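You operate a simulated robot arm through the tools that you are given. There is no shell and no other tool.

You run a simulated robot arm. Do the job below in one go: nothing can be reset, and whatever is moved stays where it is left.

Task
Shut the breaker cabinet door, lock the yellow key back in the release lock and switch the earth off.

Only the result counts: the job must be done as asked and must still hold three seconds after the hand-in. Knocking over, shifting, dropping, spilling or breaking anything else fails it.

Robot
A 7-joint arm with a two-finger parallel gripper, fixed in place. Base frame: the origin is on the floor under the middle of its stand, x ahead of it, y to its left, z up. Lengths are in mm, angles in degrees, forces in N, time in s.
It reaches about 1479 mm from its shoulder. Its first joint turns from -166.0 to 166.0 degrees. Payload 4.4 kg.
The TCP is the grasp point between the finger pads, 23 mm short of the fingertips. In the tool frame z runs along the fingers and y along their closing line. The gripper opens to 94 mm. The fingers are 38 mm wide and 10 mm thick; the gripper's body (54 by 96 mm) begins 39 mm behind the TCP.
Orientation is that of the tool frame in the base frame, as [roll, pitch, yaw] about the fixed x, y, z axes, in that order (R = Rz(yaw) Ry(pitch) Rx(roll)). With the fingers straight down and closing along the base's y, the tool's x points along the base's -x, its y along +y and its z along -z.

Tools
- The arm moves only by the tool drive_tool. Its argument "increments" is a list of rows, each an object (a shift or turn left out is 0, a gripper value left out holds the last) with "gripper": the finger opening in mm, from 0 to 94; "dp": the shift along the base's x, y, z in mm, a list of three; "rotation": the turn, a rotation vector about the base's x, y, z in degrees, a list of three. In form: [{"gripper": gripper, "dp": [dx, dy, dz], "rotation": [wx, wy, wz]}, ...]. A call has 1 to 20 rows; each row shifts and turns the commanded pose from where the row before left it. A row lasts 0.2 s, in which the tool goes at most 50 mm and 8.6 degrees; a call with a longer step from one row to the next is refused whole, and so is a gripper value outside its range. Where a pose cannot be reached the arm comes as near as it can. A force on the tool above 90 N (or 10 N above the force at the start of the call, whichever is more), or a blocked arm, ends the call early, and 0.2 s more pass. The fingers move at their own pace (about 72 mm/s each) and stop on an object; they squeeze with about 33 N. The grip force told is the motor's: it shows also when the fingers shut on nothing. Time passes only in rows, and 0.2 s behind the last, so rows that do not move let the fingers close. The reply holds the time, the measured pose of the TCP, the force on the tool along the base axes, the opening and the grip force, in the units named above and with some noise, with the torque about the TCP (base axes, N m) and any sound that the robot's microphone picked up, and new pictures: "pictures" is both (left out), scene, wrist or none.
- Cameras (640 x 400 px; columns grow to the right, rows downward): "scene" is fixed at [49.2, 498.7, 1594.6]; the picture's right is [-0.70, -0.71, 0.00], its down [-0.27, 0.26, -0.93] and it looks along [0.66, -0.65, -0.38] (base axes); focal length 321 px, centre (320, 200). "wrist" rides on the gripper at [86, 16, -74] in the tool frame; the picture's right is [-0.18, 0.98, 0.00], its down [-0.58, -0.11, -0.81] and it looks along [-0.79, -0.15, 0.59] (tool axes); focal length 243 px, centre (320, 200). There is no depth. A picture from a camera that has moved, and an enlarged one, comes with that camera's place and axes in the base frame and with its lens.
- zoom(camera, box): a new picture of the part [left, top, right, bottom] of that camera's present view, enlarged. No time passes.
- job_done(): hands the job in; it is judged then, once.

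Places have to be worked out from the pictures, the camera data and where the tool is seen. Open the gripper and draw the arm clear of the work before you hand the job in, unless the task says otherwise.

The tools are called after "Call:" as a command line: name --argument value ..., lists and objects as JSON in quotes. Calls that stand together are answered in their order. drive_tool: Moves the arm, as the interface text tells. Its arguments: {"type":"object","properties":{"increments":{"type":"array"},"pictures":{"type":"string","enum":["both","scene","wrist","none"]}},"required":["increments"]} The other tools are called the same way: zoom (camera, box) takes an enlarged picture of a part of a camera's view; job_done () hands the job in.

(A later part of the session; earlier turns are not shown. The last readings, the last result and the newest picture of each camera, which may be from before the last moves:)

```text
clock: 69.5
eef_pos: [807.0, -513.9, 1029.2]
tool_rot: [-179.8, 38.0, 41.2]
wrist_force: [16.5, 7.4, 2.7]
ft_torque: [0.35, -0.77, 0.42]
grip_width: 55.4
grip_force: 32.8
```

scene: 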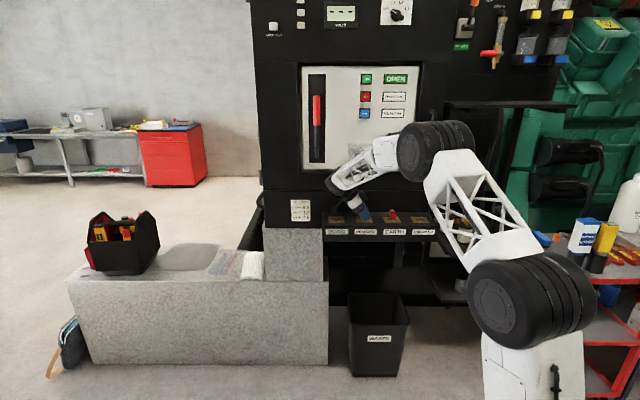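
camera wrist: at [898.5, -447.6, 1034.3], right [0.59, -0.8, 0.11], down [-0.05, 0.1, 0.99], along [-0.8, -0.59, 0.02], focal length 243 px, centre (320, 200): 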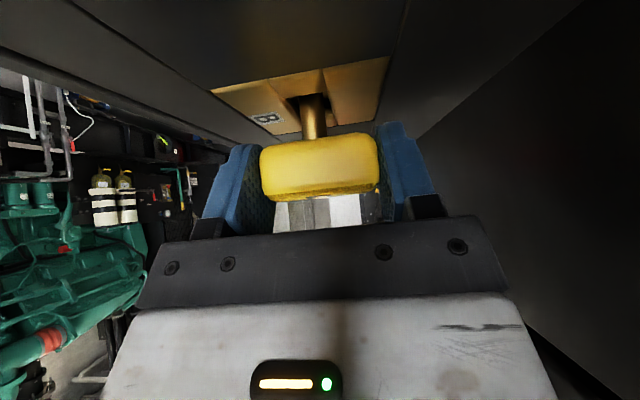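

Torque rises to 0.42 N·m, so the key is at its stop: locked in RELEASE. I'll relax the turn, open the gripper and back out along the tool axis.

Call:
drive_tool --increments '[{"rotation": [0, 0, 2]}, {"rotation": [0, 0, 1.7]}, {"gripper": 74}, {"gripper": 74}, {"dp": [8, 8, 14]}, {"dp": [14, 14, 26]}, {"dp": [14, 14, 26]}, {"dp": [0, 20, 15]}]' --pictures "both"

Call:
zoom --camera "scene" --box '[330, 160, 410, 230]'

```text
clock: 71.3
eef_pos: [842.7, -458.1, 1110.8]
tool_rot: [-179.7, 38.1, 44.9]
wrist_force: [0.4, 0.5, -0.7]
ft_torque: [0.0, 0.0, -0.01]
grip_width: 74.0
grip_force: 0.1
camera wrist: at [934.4, -391.5, 1115.3], right [0.59, -0.8, 0.11], down [-0.05, 0.1, 0.99], along [-0.81, -0.59, 0.02], focal length 243 px, centre (320, 200)
```

scene: 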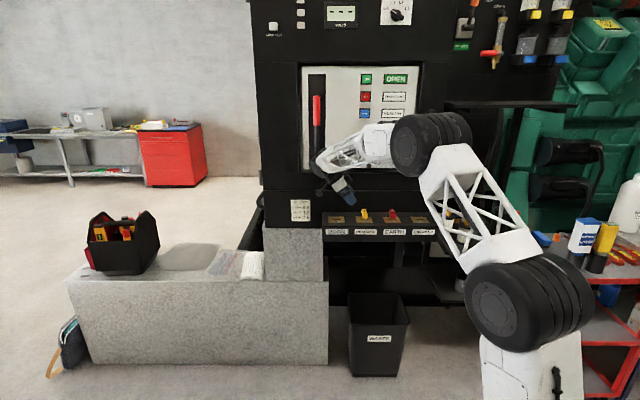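
wrist: 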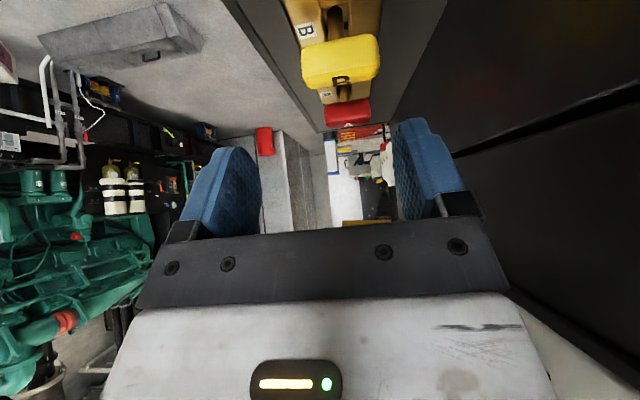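

```text
5.71 times, centred on (370, 195) of scene
camera zoom: at [49.2, 498.7, 1594.6], right [-0.7, -0.71, 0.0], down [-0.27, 0.26, -0.93], along [0.66, -0.65, -0.38], focal length 1832 px, centre (34, 229)
```

zoom: 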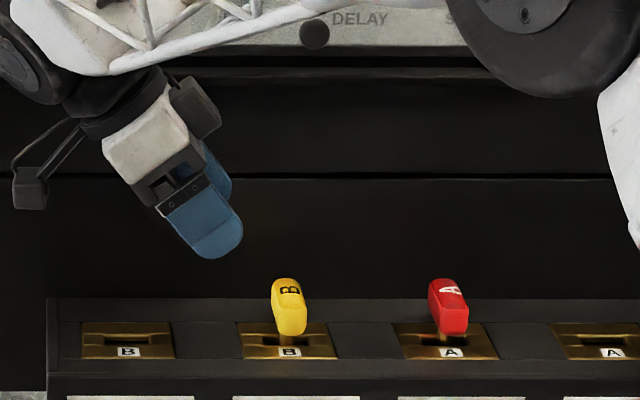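

The yellow key is now trapped in RELEASE, its bow turned the same way it originally sat in DOOR. Next is the earth handle, a yellow lever at the right with its grip from about (620, -801, 1199) to (543, -735, 1189). I'll straighten the gripper and move over for a closer look.

Call:
drive_tool --increments '[{"dp": [-22, 22, 30], "rotation": [5.4, -5.4, 0], "gripper": 40}, {"dp": [-22, 22, 30], "rotation": [5.4, -5.4, 0]}, {"dp": [-22, 22, 30], "rotation": [5.4, -5.4, 0]}, {"dp": [-22, 22, 30], "rotation": [5.4, -5.4, 0]}, {"dp": [-22, 22, 30], "rotation": [5.3, -5.3, 0]}, {"dp": [-21, -21, 3], "rotation": [0, 0, 8.2]}, {"dp": [-21, -21, 3], "rotation": [0, 0, 8.2]}, {"dp": [-21, -21, 3], "rotation": [0, 0, 8.2]}, {"dp": [-21, -21, 3], "rotation": [0, 0, 8.2]}, {"dp": [-21, -21, 3], "rotation": [0, 0, 8.2]}, {"dp": [-21, -21, 3], "rotation": [0, 0, 8.2]}, {"dp": [-21, -21, 3], "rotation": [0, 0, 8.2]}, {"dp": [-21, -21, 3], "rotation": [0, 0, 8.2]}, {"dp": [-21, -21, 3], "rotation": [0, 0, 8.2]}, {"dp": [-21, -21, 3], "rotation": [0, 0, 8.2]}, {"dp": [-21, -21, 3], "rotation": [0, 0, 8]}]' --pictures "both"

```text
clock: 74.7
eef_pos: [501.3, -581.4, 1293.2]
tool_rot: [-179.6, 0.0, 135.0]
wrist_force: [0.6, 0.0, -0.5]
ft_torque: [0.0, -0.01, -0.03]
grip_width: 40.0
grip_force: 0.1
camera wrist: at [451.8, -509.1, 1367.6], right [0.83, 0.56, -0.01], down [0.34, -0.49, 0.81], along [0.45, -0.67, -0.59], focal length 243 px, centre (320, 200)
```

scene: 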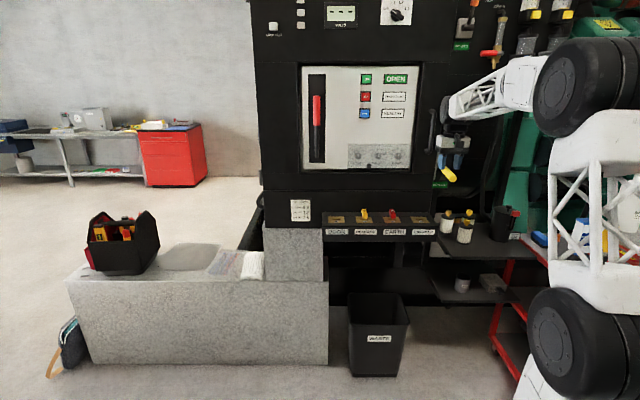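
wrist: 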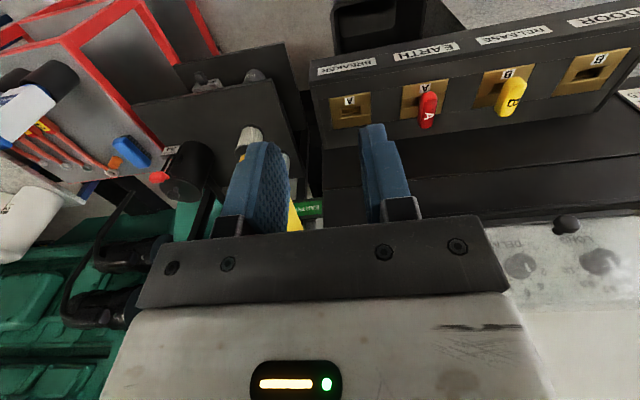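

The handle is hidden behind the gripper. I'll shift right along the cabinet to view it and its bracket from the other side.

Call:
drive_tool --increments '[{"dp": [-32, -32, 0]}, {"dp": [-32, -32, 0]}, {"dp": [-32, -32, 0]}, {"dp": [-20, -20, 0]}]' --pictures "both"

Call:
zoom --camera "wrist" --box '[340, 80, 580, 230]'

```text
clock: 75.7
eef_pos: [384.3, -695.8, 1294.6]
tool_rot: [-179.7, 0.1, 134.8]
wrist_force: [-0.4, 0.4, 0.7]
ft_torque: [0.0, -0.01, 0.01]
grip_width: 40.3
grip_force: 0.1
camera wrist: at [335.4, -624.9, 1368.2], right [0.83, 0.56, -0.01], down [0.34, -0.48, 0.81], along [0.45, -0.67, -0.59], focal length 243 px, centre (320, 200)
```

scene: 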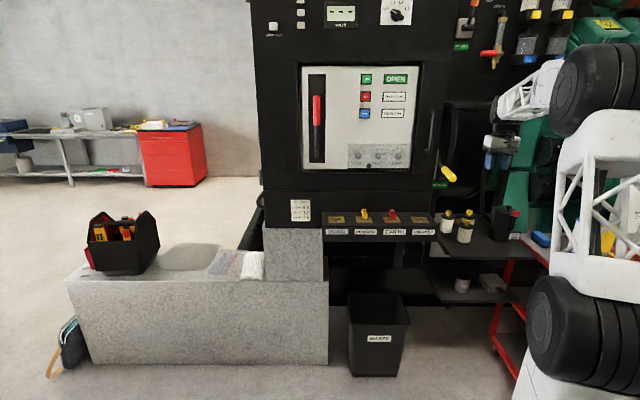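
wrist: 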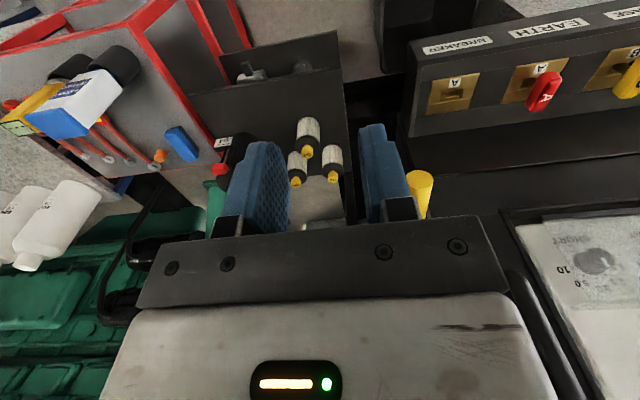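

```text
2.67 times, centred on (460, 155) of wrist
camera zoom: at [335.4, -624.9, 1368.2], right [0.83, 0.56, -0.01], down [0.34, -0.48, 0.81], along [0.45, -0.67, -0.59], focal length 647 px, centre (-53, 320)
```

zoom: 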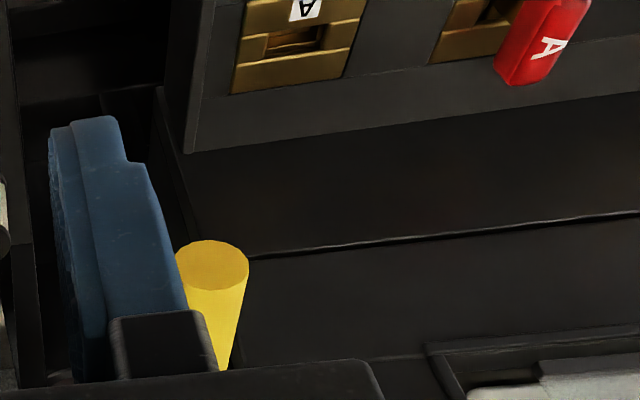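

The lever's end shows just behind the finger. I'll raise the gripper and come closer so the camera looks down on the lever past the fingertips.

Call:
drive_tool --increments '[{"dp": [22, 4, 36]}, {"dp": [22, 4, 36]}, {"dp": [22, 4, 36]}, {"dp": [20, 4, 0]}]' --pictures "wrist"

Call:
zoom --camera "wrist" --box '[240, 0, 480, 150]'

Call:
zoom --camera "scene" --box '[420, 130, 480, 200]'

```text
clock: 76.7
eef_pos: [471.0, -680.8, 1401.2]
tool_rot: [-179.6, -0.1, 134.9]
wrist_force: [0.5, 0.4, 0.5]
ft_torque: [0.01, 0.0, 0.02]
grip_width: 40.0
grip_force: 0.0
camera wrist: at [422.4, -608.8, 1475.5], right [0.83, 0.56, -0.01], down [0.34, -0.49, 0.81], along [0.45, -0.67, -0.59], focal length 243 px, centre (320, 200)
```

wrist: 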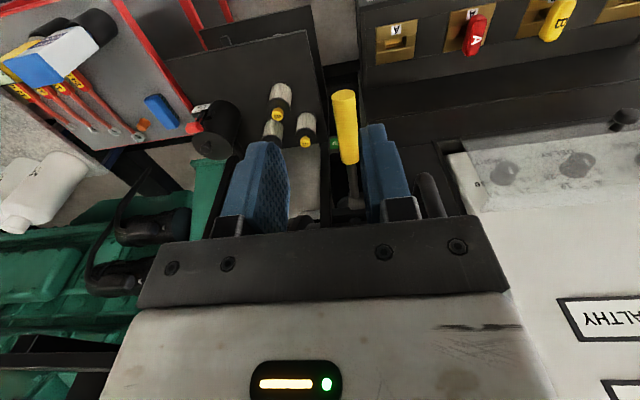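

```text
2.67 times, centred on (360, 75) of wrist
camera zoom: at [422.4, -608.8, 1475.5], right [0.83, 0.56, -0.01], down [0.34, -0.49, 0.81], along [0.45, -0.67, -0.59], focal length 647 px, centre (213, 533)
```

zoom: 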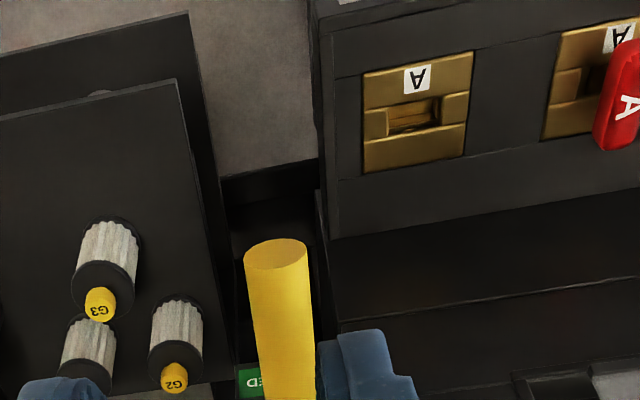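

```text
5.71 times, centred on (450, 165) of scene
camera zoom: at [49.2, 498.7, 1594.6], right [-0.7, -0.71, 0.0], down [-0.27, 0.26, -0.93], along [0.66, -0.65, -0.38], focal length 1832 px, centre (-423, 400)
```

zoom: 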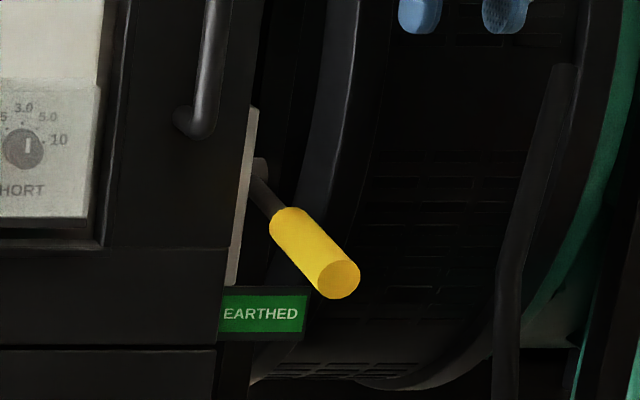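

The lever hub is at about (678, -882, 1213), and the 200 mm arm points straight out at the front, about 7° below horizontal. I need to see the plate markings from the right side, so I'll turn the camera to look left across the lever.

Call:
drive_tool --increments '[{"dp": [-10, -12, -8], "rotation": [0, 0, 8.2]}, {"dp": [-10, -12, -8], "rotation": [0, 0, 8.2]}, {"dp": [-10, -12, -8], "rotation": [0, 0, 8.2]}, {"dp": [-10, -12, -8], "rotation": [0, 0, 8.2]}, {"dp": [-10, -12, -8], "rotation": [0, 0, 8.2]}, {"dp": [-10, -12, -8], "rotation": [0, 0, 8.2]}, {"dp": [-10, -12, -8], "rotation": [0, 0, 8.2]}, {"dp": [-10, -12, -8], "rotation": [0, 0, 8.2]}, {"dp": [-10, -12, -8], "rotation": [0, 0, 8.2]}, {"dp": [-10, -12, -8], "rotation": [0, 0, 8.2]}, {"dp": [-10, -12, -8], "rotation": [0, 0, 8.2]}]' --pictures "both"

```text
clock: 79.1
eef_pos: [361.8, -812.4, 1314.2]
tool_rot: [-179.7, 0.0, -134.7]
wrist_force: [0.1, -0.4, 0.8]
ft_torque: [0.02, -0.01, 0.02]
grip_width: 40.3
grip_force: 0.0
camera wrist: at [288.1, -863.0, 1387.4], right [-0.57, 0.82, -0.01], down [0.48, 0.34, 0.81], along [0.67, 0.46, -0.59], focal length 243 px, centre (320, 200)
```

scene: 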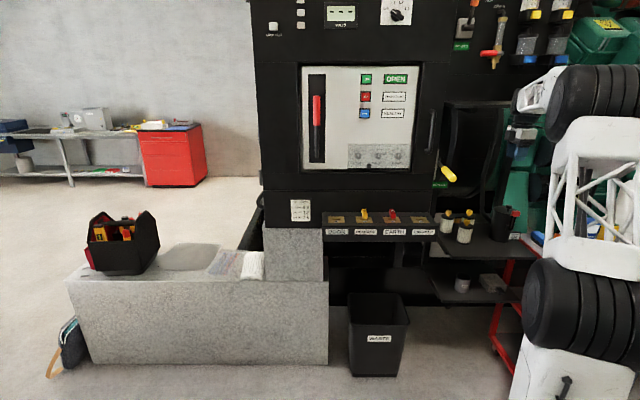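
wrist: 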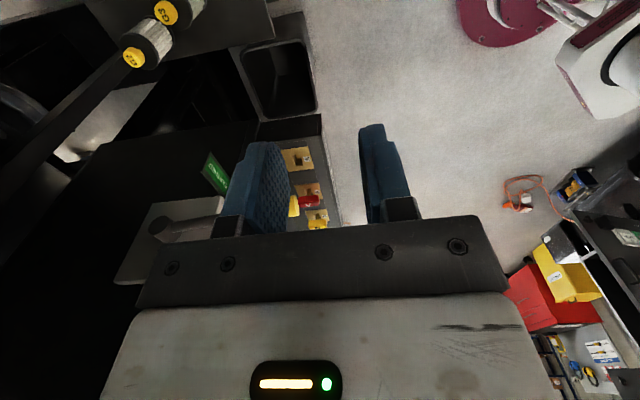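

I can see the side plate with the lever hub. I'll zoom in on it.

Call:
zoom --camera "wrist" --box '[90, 120, 310, 290]'

```text
2.35 times, centred on (200, 205) of wrist
camera zoom: at [288.1, -863.0, 1387.4], right [-0.57, 0.82, -0.01], down [0.48, 0.34, 0.81], along [0.67, 0.46, -0.59], focal length 571 px, centre (602, 188)
```

zoom: 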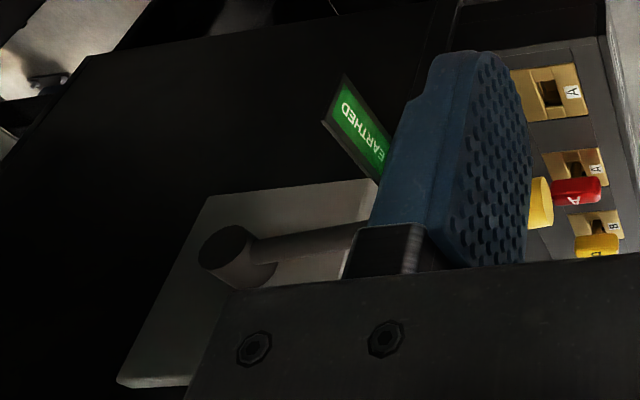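

The plate face is plain from here and partly hidden by the palm. I'll tilt the gripper so the camera looks more level, with the plate in the unobstructed half of the image.

Call:
drive_tool --increments '[{"dp": [0, 0, 10], "rotation": [5, -5, 0]}, {"dp": [0, 0, 10], "rotation": [5, -5, 0]}, {"dp": [0, 0, 10], "rotation": [5, -5, 0]}, {"dp": [0, 0, 10], "rotation": [5, -5, 0]}, {"dp": [0, 0, 10], "rotation": [5, -5, 0]}]' --pictures "both"

Call:
zoom --camera "wrist" --box '[90, 0, 330, 150]'

```text
clock: 80.3
eef_pos: [360.9, -811.9, 1362.9]
tool_rot: [-179.6, 35.5, -134.9]
wrist_force: [-1.2, 0.7, 0.8]
ft_torque: [-0.03, -0.04, -0.01]
grip_width: 39.9
grip_force: 0.0
camera wrist: at [269.6, -882.0, 1373.5], right [-0.59, 0.8, 0.1], down [0.08, -0.07, 0.99], along [0.8, 0.59, -0.02], focal length 243 px, centre (320, 200)
```

scene: 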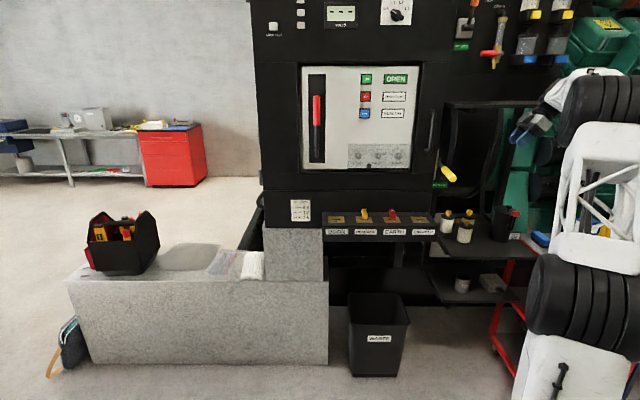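
wrist: 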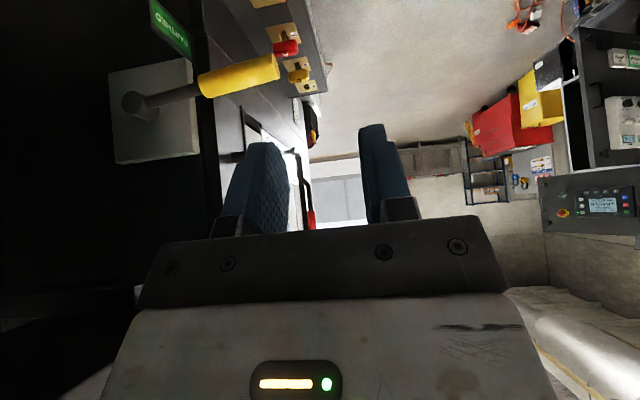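

```text
2.67 times, centred on (210, 75) of wrist
camera zoom: at [269.6, -882.0, 1373.5], right [-0.59, 0.8, 0.1], down [0.08, -0.07, 0.99], along [0.8, 0.59, -0.02], focal length 647 px, centre (613, 533)
```

zoom: 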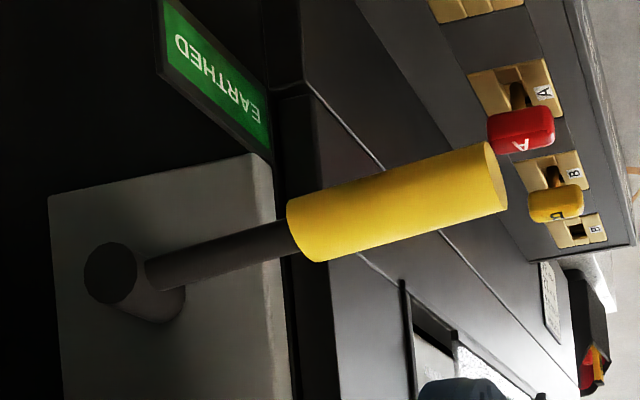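

The lever is clear now: a hub with a lateral axis, and the arm pointing to the front, slightly below horizontal. I'd like to hold its grip from the right side, so I'll test whether the arm can lean further toward pointing left.

Call:
drive_tool --increments '[{"rotation": [5, -5, 0], "gripper": 70}, {"rotation": [5, -5, 0]}, {"rotation": [5, -5, 0]}, {"rotation": [5, -5, 0]}, {"rotation": [5, -5, 0]}]' --pictures "both"

```text
clock: 81.5
eef_pos: [361.7, -812.3, 1363.7]
tool_rot: [-179.4, 70.8, -134.6]
wrist_force: [-0.3, -0.8, 0.9]
ft_torque: [-0.04, 0.0, -0.02]
grip_width: 70.1
grip_force: 0.1
camera wrist: at [280.1, -871.8, 1306.0], right [-0.65, 0.74, 0.17], down [-0.33, -0.48, 0.81], along [0.68, 0.47, 0.55], focal length 243 px, centre (320, 200)
```

scene: 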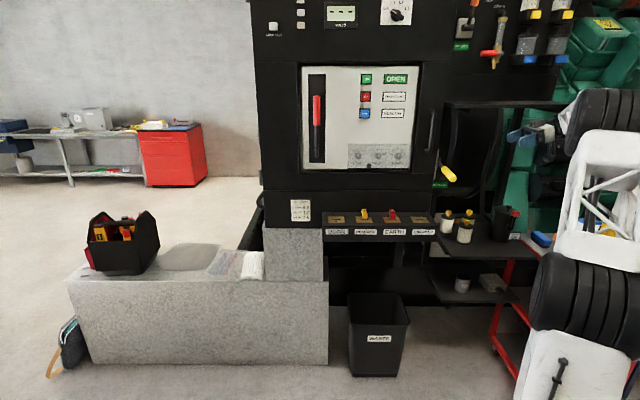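
wrist: 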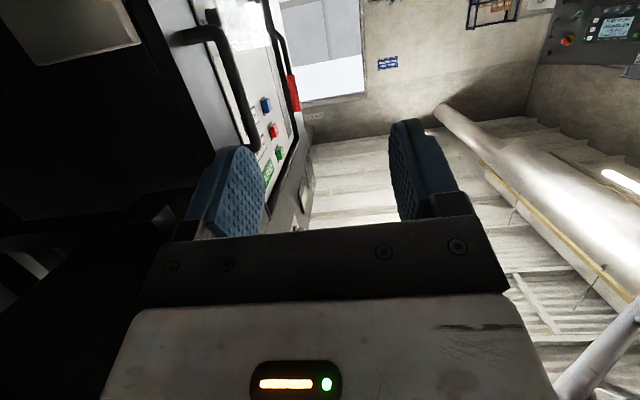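

The arm reached a 71° lean without trouble. I'll bring the tool fully horizontal (pointing left along the cabinet) and roll it 90° so the fingers close vertically, ready to clasp the lever's grip from its side.

Call:
drive_tool --increments '[{"rotation": [4.5, -4.5, 0]}, {"rotation": [4.5, -4.5, 0]}, {"rotation": [4.5, -4.5, 0]}, {"rotation": [5.7, 5.75, 0]}, {"rotation": [5.7, 5.75, 0]}, {"rotation": [5.7, 5.75, 0]}, {"rotation": [5.7, 5.75, 0]}]' --pictures "both"

```text
clock: 83.1
eef_pos: [346.5, -732.9, 1220.2]
tool_rot: [110.5, 55.2, 159.1]
wrist_force: [-0.1, 0.8, -0.2]
ft_torque: [-0.01, 0.02, 0.0]
grip_width: 70.0
grip_force: 0.1
out of reach, approached as far as the arm can: row 1, 2, 3, 4, 5, 6, 7
camera wrist: at [245.9, -763.8, 1172.4], right [-0.48, 0.56, 0.68], down [-0.11, -0.81, 0.58], along [0.87, 0.2, 0.45], focal length 243 px, centre (320, 200)
```

scene: 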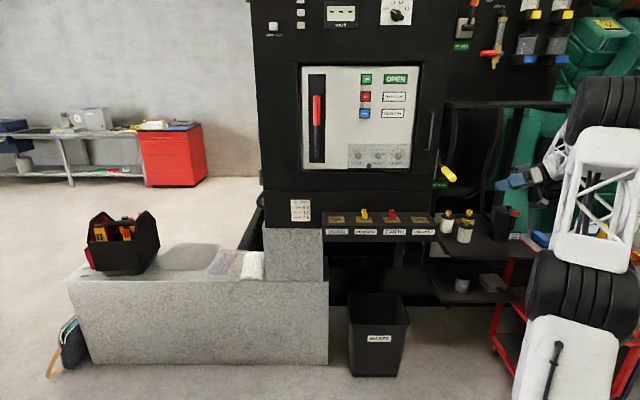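
wrist: 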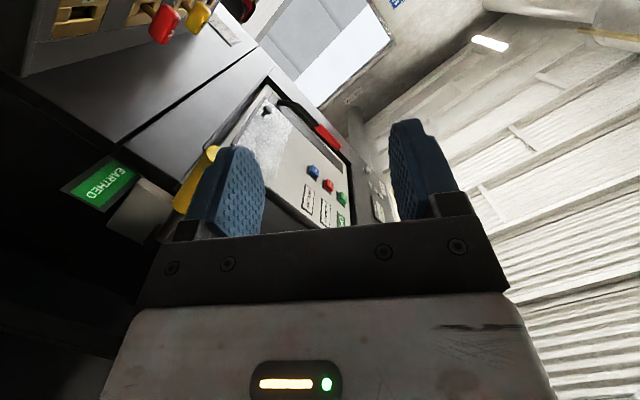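

That pose is out of reach and the arm sagged away from it. I'll undo those rotations to return to the reachable posture.

Call:
drive_tool --increments '[{"rotation": [-5.7, -5.75, 0]}, {"rotation": [-5.7, -5.75, 0]}, {"rotation": [-5.7, -5.75, 0]}, {"rotation": [-5.7, -5.75, 0]}, {"rotation": [-4.5, 4.5, 0]}, {"rotation": [-4.5, 4.5, 0]}, {"rotation": [-4.5, 4.5, 0]}, {"dp": [0, 0, 0]}]' --pictures "both"

```text
clock: 84.9
eef_pos: [346.1, -732.5, 1220.1]
tool_rot: [-179.5, 57.6, -134.8]
wrist_force: [-0.1, 0.3, -0.8]
ft_torque: [0.01, -0.01, 0.0]
grip_width: 70.1
grip_force: 0.1
camera wrist: at [257.9, -799.7, 1186.7], right [-0.62, 0.77, 0.15], down [-0.19, -0.33, 0.92], along [0.76, 0.55, 0.35], focal length 243 px, centre (320, 200)
```

scene: 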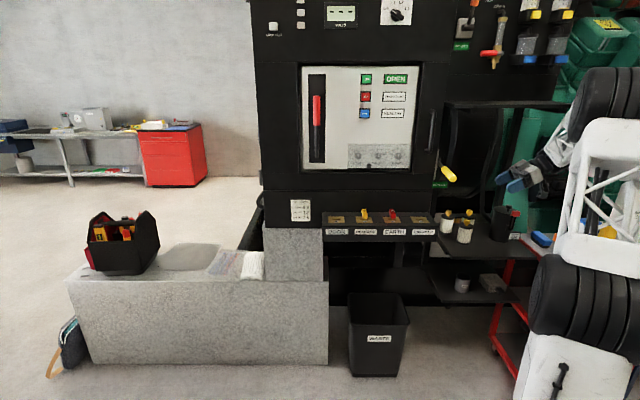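
wrist: 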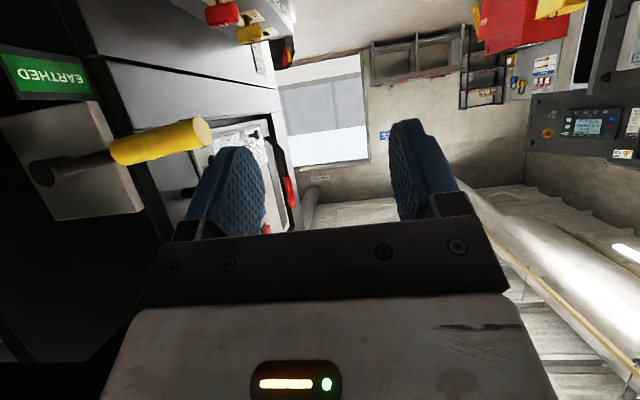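

Good: the commanded pose follows the measured one, and this view shows the lever well. I'll instead approach from the front like I did for the keys: upright first, then face the cabinet and lean 45°.

Call:
drive_tool --increments '[{"dp": [0, 0, 12], "rotation": [-5.1, 5.1, 0]}, {"dp": [0, 0, 12], "rotation": [-5.1, 5.1, 0]}, {"dp": [0, 0, 12], "rotation": [-5.1, 5.1, 0]}, {"dp": [0, 0, 12], "rotation": [-5.1, 5.1, 0]}, {"dp": [0, 0, 12], "rotation": [-5.1, 5.1, 0]}, {"dp": [0, 0, 12], "rotation": [-5.1, 5.1, 0]}, {"dp": [0, 0, 12], "rotation": [-5.1, 5.1, 0]}, {"dp": [0, 0, 12], "rotation": [-5.0, 5.0, 0]}]' --pictures "none"

Call:
drive_tool --increments '[{"dp": [8, 8, 0], "rotation": [0, 0, -8.2]}, {"dp": [8, 8, 0], "rotation": [0, 0, -8.2]}, {"dp": [8, 8, 0], "rotation": [0, 0, -8.2]}, {"dp": [8, 8, 0], "rotation": [0, 0, -8.2]}, {"dp": [8, 8, 0], "rotation": [0, 0, -8.2]}, {"dp": [8, 8, 0], "rotation": [0, 0, -8.2]}, {"dp": [8, 8, 0], "rotation": [0, 0, -8.2]}, {"dp": [8, 0, 0], "rotation": [0, 0, -8.2]}, {"dp": [8, 0, 0], "rotation": [0, 0, -8.2]}, {"dp": [8, 0, 0], "rotation": [0, 0, -8.2]}, {"dp": [8, 0, 0], "rotation": [0, 0, -8]}]' --pictures "both"

```text
clock: 86.7
eef_pos: [347.9, -734.5, 1316.2]
tool_rot: [-179.7, 0.1, -134.9]
wrist_force: [0.2, 0.7, -0.7]
ft_torque: [0.01, 0.01, -0.03]
grip_width: 70.0
grip_force: 0.0
```

```text
clock: 89.1
eef_pos: [435.4, -676.4, 1316.9]
tool_rot: [-179.6, 0.2, 134.9]
wrist_force: [-0.7, -0.1, 0.6]
ft_torque: [0.0, -0.01, 0.01]
grip_width: 70.0
grip_force: 0.1
camera wrist: at [385.4, -605.2, 1390.4], right [0.83, 0.56, -0.01], down [0.34, -0.48, 0.81], along [0.45, -0.67, -0.59], focal length 243 px, centre (320, 200)
```

scene: 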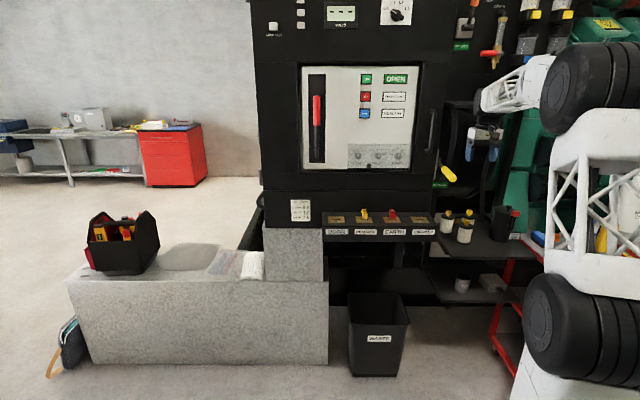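
wrist: 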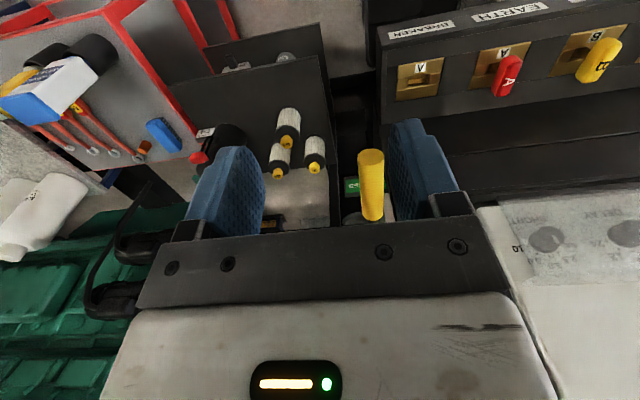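

The lever is in view between the fingers at lateral about 525, as computed. I'll lean 45° and move to a pre-grasp point in front of and above the grip.

Call:
drive_tool --increments '[{"dp": [11.9, -3.3, -6.7], "rotation": [-5.3, -5.3, 0], "gripper": 58}, {"dp": [11.9, -3.3, -6.7], "rotation": [-5.3, -5.3, 0]}, {"dp": [11.9, -3.3, -6.7], "rotation": [-5.3, -5.3, 0]}, {"dp": [11.9, -3.3, -6.7], "rotation": [-5.3, -5.3, 0]}, {"dp": [11.9, -3.3, -6.7], "rotation": [-5.3, -5.3, 0]}, {"dp": [11.9, -3.3, -6.7], "rotation": [-5.3, -5.3, 0]}]' --pictures "both"

Call:
zoom --camera "wrist" --box '[220, 0, 420, 200]'

```text
clock: 90.5
eef_pos: [506.3, -696.5, 1277.3]
tool_rot: [-179.5, 45.2, 135.1]
wrist_force: [-0.9, 0.2, 0.0]
ft_torque: [0.0, 0.02, 0.01]
grip_width: 57.9
grip_force: 0.1
camera wrist: at [437.6, -606.1, 1267.2], right [0.79, 0.6, 0.12], down [-0.19, 0.04, 0.98], along [0.58, -0.8, 0.15], focal length 243 px, centre (320, 200)
```

scene: 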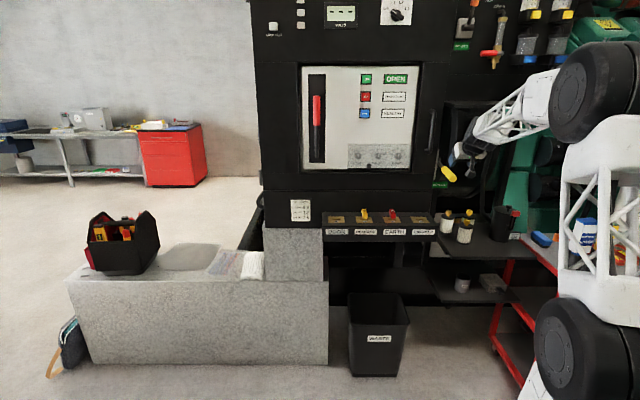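
wrist: 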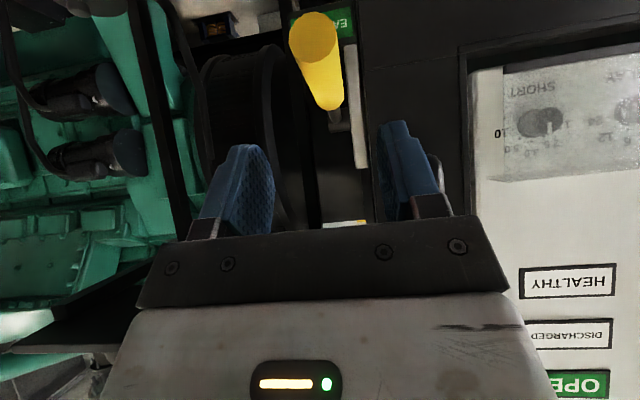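

```text
2.00 times, centred on (320, 100) of wrist
camera zoom: at [437.6, -606.1, 1267.2], right [0.79, 0.6, 0.12], down [-0.19, 0.04, 0.98], along [0.58, -0.8, 0.15], focal length 485 px, centre (320, 400)
```

zoom: 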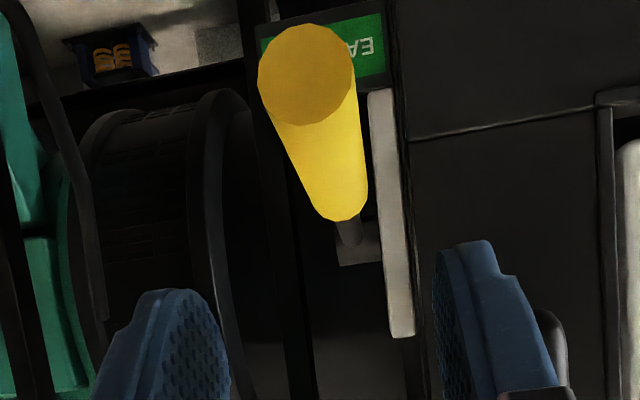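

The lever lies neatly between the open fingers, about 4 mm to the left of centre. I'll advance along the tool axis until the grip is between the pads.

Call:
drive_tool --increments '[{"dp": [15.6, -14.3, -21.2]}, {"dp": [15.6, -14.3, -21.2]}, {"dp": [15.6, -14.3, -21.2]}, {"dp": [15.6, -14.3, -21.2]}]' --pictures "both"

Call:
zoom --camera "scene" --box '[415, 130, 495, 200]'

```text
clock: 91.5
eef_pos: [568.6, -753.6, 1193.9]
tool_rot: [-179.6, 45.2, 135.1]
wrist_force: [-36.1, 40.1, 17.3]
ft_torque: [0.16, 0.34, -0.38]
grip_width: 58.0
grip_force: 0.1
camera wrist: at [499.3, -661.6, 1184.0], right [0.79, 0.6, 0.13], down [-0.19, 0.04, 0.98], along [0.58, -0.8, 0.15], focal length 243 px, centre (320, 200)
```

scene: 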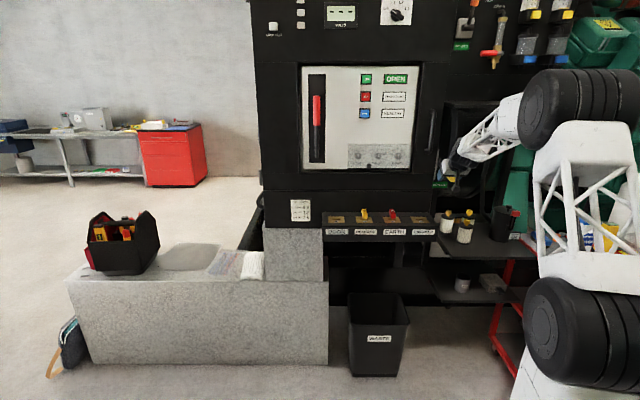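
wrist: 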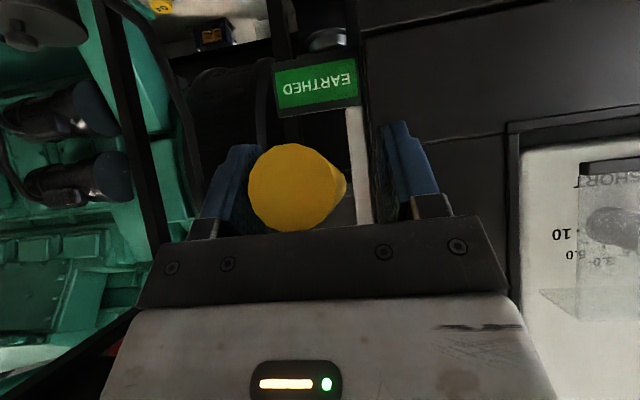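

```text
5.71 times, centred on (455, 165) of scene
camera zoom: at [49.2, 498.7, 1594.6], right [-0.7, -0.71, 0.0], down [-0.27, 0.26, -0.93], along [0.66, -0.65, -0.38], focal length 1832 px, centre (-451, 400)
```

zoom: 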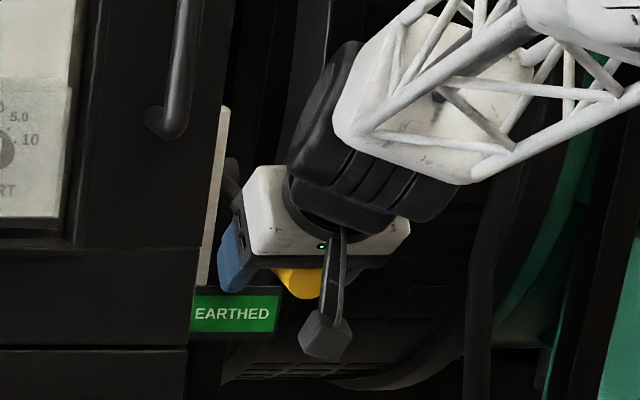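

The palm's edge is touching the lever's free end (54 N), so the lever is about 15 mm longer than I judged. I'll back off 21 mm and re-centre.

Call:
drive_tool --increments '[{"dp": [-9, 6.5, 0]}, {"dp": [-8, 6.2, 0]}, {"dp": [0, 0, 0]}]' --pictures "wrist"

```text
clock: 92.3
eef_pos: [551.8, -741.5, 1191.1]
tool_rot: [-179.5, 45.1, 135.1]
wrist_force: [0.3, 0.0, -0.3]
ft_torque: [-0.05, 0.02, 0.0]
grip_width: 58.1
grip_force: 0.1
camera wrist: at [482.7, -650.2, 1182.0], right [0.79, 0.6, 0.12], down [-0.19, 0.04, 0.98], along [0.58, -0.8, 0.14], focal length 243 px, centre (320, 200)
```

wrist: 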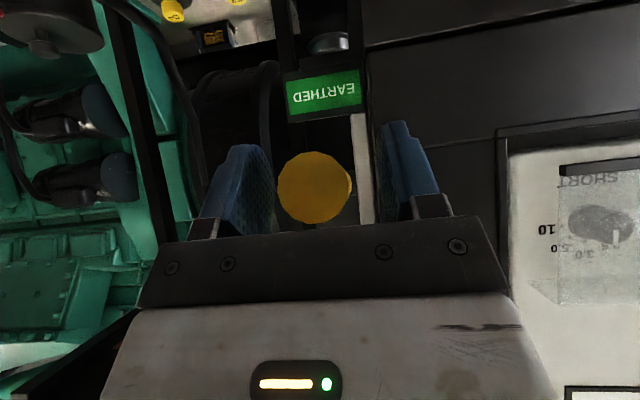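

The force is gone and the lever is centred. I'll close on it.

Call:
drive_tool --increments '[{"gripper": 20}, {"gripper": 20}, {"gripper": 20}]' --pictures "none"

```text
clock: 93.1
eef_pos: [551.4, -742.3, 1190.8]
tool_rot: [-179.5, 45.0, 135.1]
wrist_force: [-15.9, -18.7, -0.6]
ft_torque: [-0.08, 0.25, 1.18]
grip_width: 29.6
grip_force: 45.5
```

It's gripped (30 mm) with a side force of 25 N to the right, so I'll shift about 2 mm right to relax it.

Call:
drive_tool --increments '[{"dp": [-1.2, -1.3, 0]}, {"dp": [0, 0, 0]}]' --pictures "none"

```text
clock: 93.7
eef_pos: [550.4, -742.2, 1191.6]
tool_rot: [-179.6, 45.0, 135.1]
wrist_force: [-2.6, -1.0, 0.6]
ft_torque: [0.0, -0.5, 0.51]
grip_width: 29.8
grip_force: 44.7
```

Relaxed. Now I test the lever gently upward by 10 mm.

Call:
drive_tool --increments '[{"dp": [0, 0, 4]}, {"dp": [0, 0, 4]}]' --pictures "none"

```text
clock: 94.3
eef_pos: [551.3, -742.6, 1196.7]
tool_rot: [-179.6, 44.9, 135.2]
wrist_force: [-2.1, 12.7, -13.9]
ft_torque: [0.8, 1.1, 1.09]
grip_width: 30.0
grip_force: 45.4
```

Resistance of about 14 N downward. I'll compare by going back and testing downward.

Call:
drive_tool --increments '[{"dp": [0, 0, -4]}, {"dp": [0, 0, -4]}, {"dp": [0, 0, 0]}]' --pictures "none"

Call:
drive_tool --increments '[{"dp": [0, 0, -4]}, {"dp": [0, 0, -4]}]' --pictures "none"

```text
clock: 95.1
eef_pos: [551.2, -742.2, 1190.9]
tool_rot: [-179.6, 45.2, 135.3]
wrist_force: [14.5, 16.2, 7.7]
ft_torque: [-1.0, -1.02, 0.98]
grip_width: 30.0
grip_force: 45.6
```

```text
clock: 95.7
eef_pos: [549.4, -743.0, 1180.8]
tool_rot: [-179.6, 44.9, 135.0]
wrist_force: [24.7, 23.4, 14.3]
ft_torque: [-0.29, -0.16, 0.7]
grip_width: 30.3
grip_force: 10.6
```

That's ambiguous, since the pads may be slipping. I'll look at the lever relative to its surroundings.

Call:
drive_tool --increments '[{"dp": [0, 0, 0]}]' --pictures "both"

Call:
zoom --camera "wrist" --box '[220, 50, 440, 240]'

Call:
zoom --camera "scene" --box '[415, 130, 495, 200]'

```text
clock: 96.1
eef_pos: [549.7, -742.1, 1179.7]
tool_rot: [-179.7, 44.8, 135.2]
wrist_force: [14.6, 18.7, -5.9]
ft_torque: [-0.14, 0.51, 0.28]
grip_width: 30.4
grip_force: 12.1
camera wrist: at [481.7, -651.1, 1171.2], right [0.79, 0.6, 0.12], down [-0.18, 0.04, 0.98], along [0.59, -0.8, 0.14], focal length 243 px, centre (320, 200)
```

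scene: 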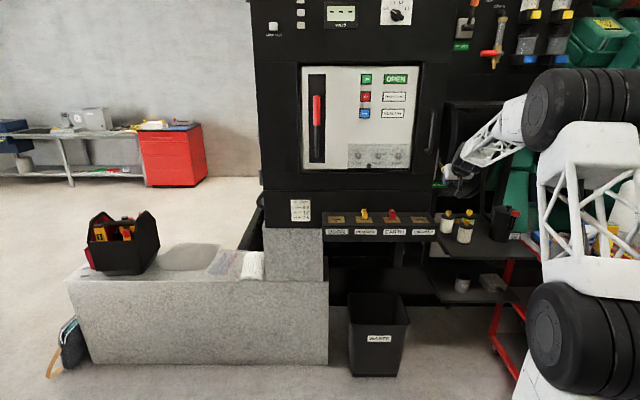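
wrist: 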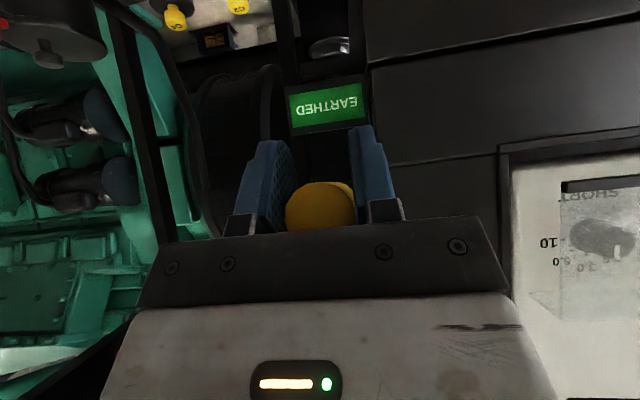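

```text
2.11 times, centred on (330, 145) of wrist
camera zoom: at [481.7, -651.1, 1171.2], right [0.79, 0.6, 0.12], down [-0.18, 0.04, 0.98], along [0.59, -0.8, 0.14], focal length 511 px, centre (299, 316)
```

zoom: 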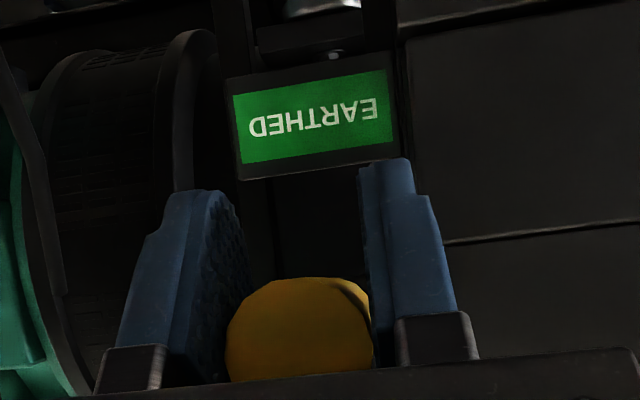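

```text
5.71 times, centred on (455, 165) of scene
camera zoom: at [49.2, 498.7, 1594.6], right [-0.7, -0.71, 0.0], down [-0.27, 0.26, -0.93], along [0.66, -0.65, -0.38], focal length 1832 px, centre (-451, 400)
```

zoom: 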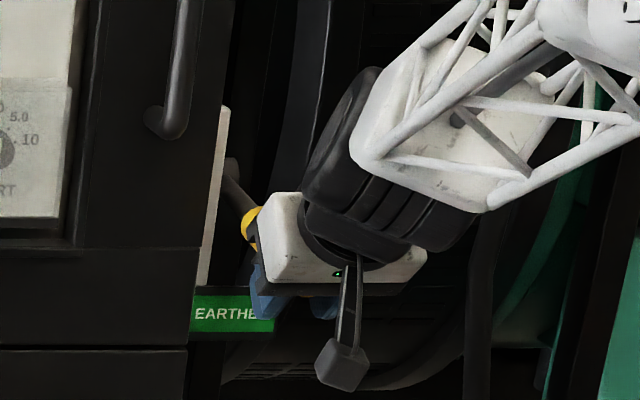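

The lever stayed while the gripper slid down over it, so it doesn't move down easily. I'll now try a clearer upward move of 30 mm and look at the result.

Call:
drive_tool --increments '[{"dp": [0, 0, 6]}, {"dp": [0, 0, 6]}, {"dp": [0, 0, 6]}, {"dp": [0, 0, 6]}, {"dp": [0, 0, 6]}]' --pictures "both"

Call:
zoom --camera "wrist" --box '[220, 50, 440, 240]'

Call:
zoom --camera "scene" --box '[415, 130, 495, 200]'

```text
clock: 97.3
eef_pos: [551.4, -741.7, 1213.9]
tool_rot: [-179.5, 45.1, 135.0]
wrist_force: [20.6, 12.7, -4.8]
ft_torque: [0.06, 0.49, 0.34]
grip_width: 30.6
grip_force: 12.1
camera wrist: at [481.9, -651.6, 1204.8], right [0.79, 0.6, 0.12], down [-0.19, 0.04, 0.98], along [0.58, -0.8, 0.14], focal length 243 px, centre (320, 200)
```

scene: 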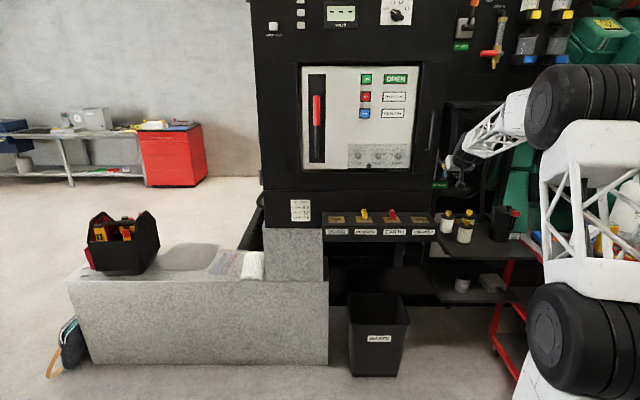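
wrist: 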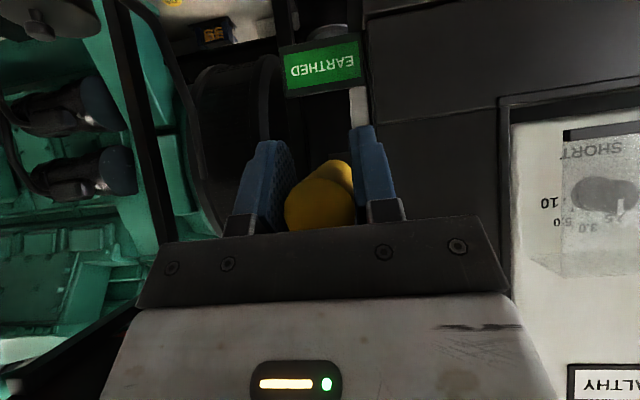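

```text
2.11 times, centred on (330, 145) of wrist
camera zoom: at [481.9, -651.6, 1204.8], right [0.79, 0.6, 0.12], down [-0.19, 0.04, 0.98], along [0.58, -0.8, 0.14], focal length 511 px, centre (299, 316)
```

zoom: 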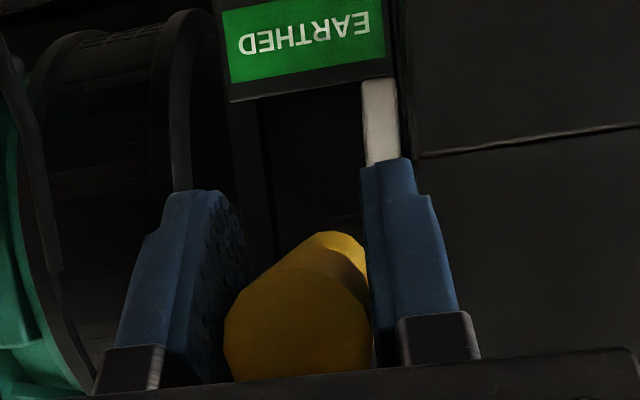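

```text
5.71 times, centred on (455, 165) of scene
camera zoom: at [49.2, 498.7, 1594.6], right [-0.7, -0.71, 0.0], down [-0.27, 0.26, -0.93], along [0.66, -0.65, -0.38], focal length 1832 px, centre (-451, 400)
```

zoom: 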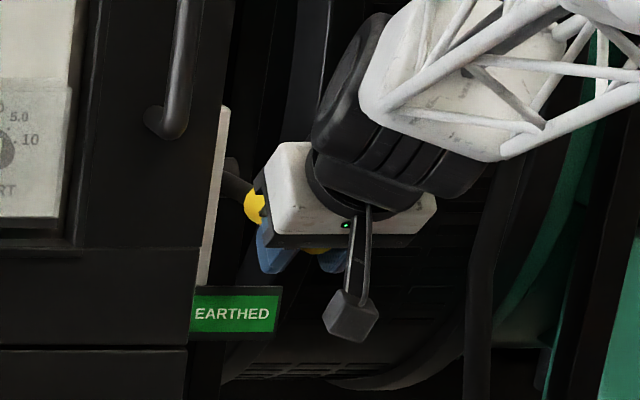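

The lever rose together with the gripper: its front end is now above the hub. So "off" is upward, and I'll continue lifting along the arc about the hub, easing 2 mm left to relieve side force.

Call:
drive_tool --increments '[{"dp": [1.9, 0.9, 15.6]}, {"dp": [1.6, -1.6, 16.4]}, {"dp": [2.5, -2.5, 16.1]}]' --pictures "both"

Call:
zoom --camera "wrist" --box '[220, 50, 440, 240]'

Call:
zoom --camera "scene" --box '[415, 130, 495, 200]'

```text
clock: 98.1
eef_pos: [555.0, -747.2, 1263.3]
tool_rot: [-179.5, 45.2, 135.1]
wrist_force: [-1.3, -9.9, -4.4]
ft_torque: [0.36, -0.13, 0.91]
grip_width: 30.2
grip_force: 26.2
camera wrist: at [486.3, -655.1, 1253.4], right [0.79, 0.6, 0.12], down [-0.19, 0.04, 0.98], along [0.58, -0.8, 0.14], focal length 243 px, centre (320, 200)
```

scene: 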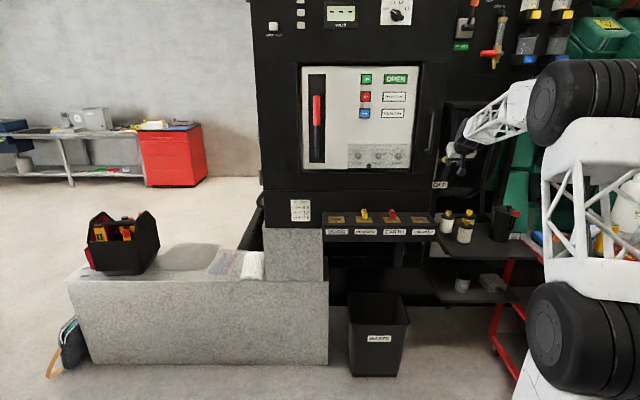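
wrist: 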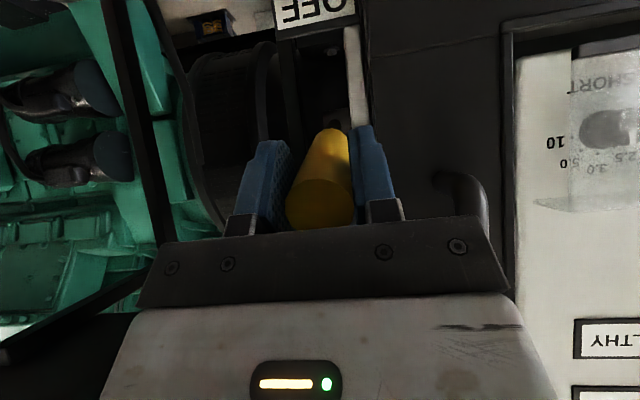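

```text
2.11 times, centred on (330, 145) of wrist
camera zoom: at [486.3, -655.1, 1253.4], right [0.79, 0.6, 0.12], down [-0.19, 0.04, 0.98], along [0.58, -0.8, 0.14], focal length 511 px, centre (299, 316)
```

zoom: 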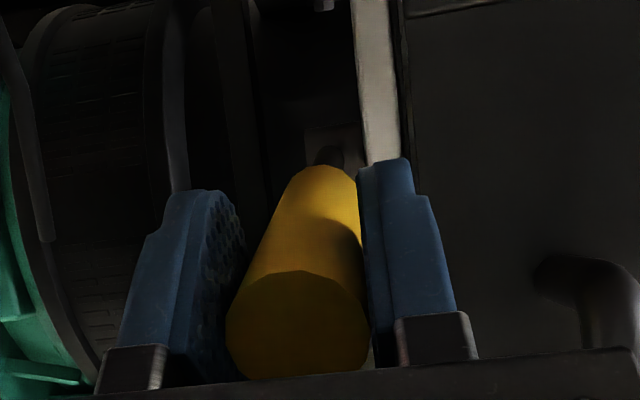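

```text
5.71 times, centred on (455, 165) of scene
camera zoom: at [49.2, 498.7, 1594.6], right [-0.7, -0.71, 0.0], down [-0.27, 0.26, -0.93], along [0.66, -0.65, -0.38], focal length 1832 px, centre (-451, 400)
```

zoom: 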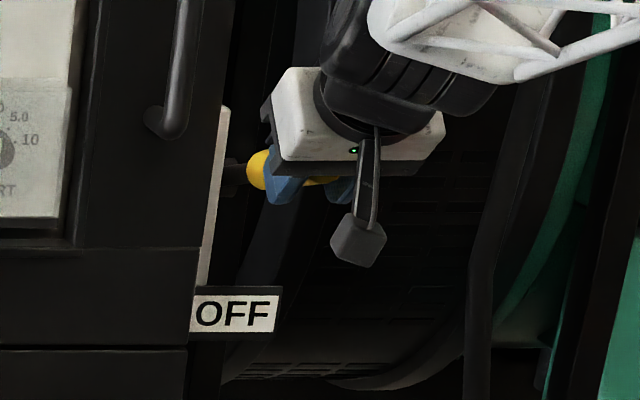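

The sign now reads "OFF". I'll keep lifting along the arc toward the lever's upper stop so that it stays there.

Call:
drive_tool --increments '[{"dp": [3.5, -3.5, 15.7]}, {"dp": [4.5, -4.4, 15.3]}, {"dp": [5.5, -5.4, 14.7]}]' --pictures "both"

Call:
zoom --camera "scene" --box '[415, 130, 495, 200]'

```text
clock: 98.9
eef_pos: [568.6, -760.0, 1305.7]
tool_rot: [-179.5, 45.0, 135.1]
wrist_force: [-20.9, -16.5, -10.4]
ft_torque: [1.4, 0.5, 1.13]
grip_width: 29.7
grip_force: 45.1
camera wrist: at [500.2, -669.1, 1297.4], right [0.79, 0.6, 0.13], down [-0.19, 0.04, 0.98], along [0.58, -0.8, 0.14], focal length 243 px, centre (320, 200)
```

scene: 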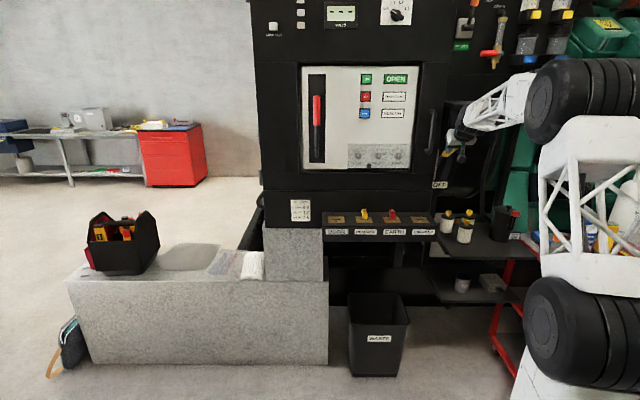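
wrist: 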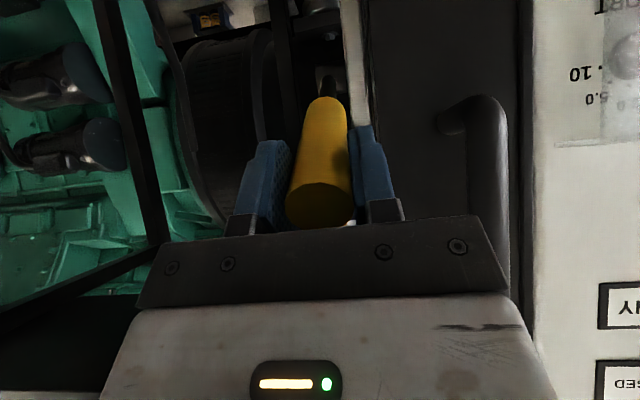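

```text
5.71 times, centred on (455, 165) of scene
camera zoom: at [49.2, 498.7, 1594.6], right [-0.7, -0.71, 0.0], down [-0.27, 0.26, -0.93], along [0.66, -0.65, -0.38], focal length 1832 px, centre (-451, 400)
```

zoom: 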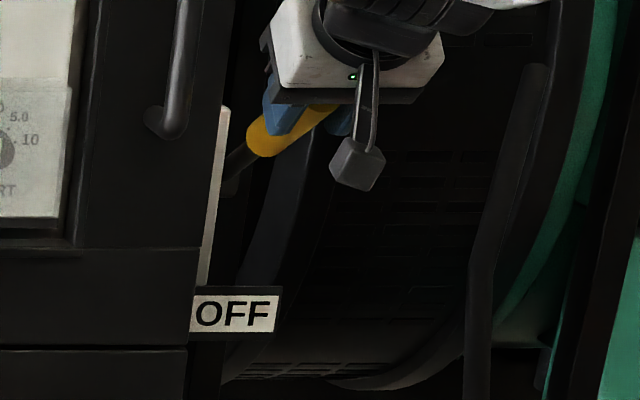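

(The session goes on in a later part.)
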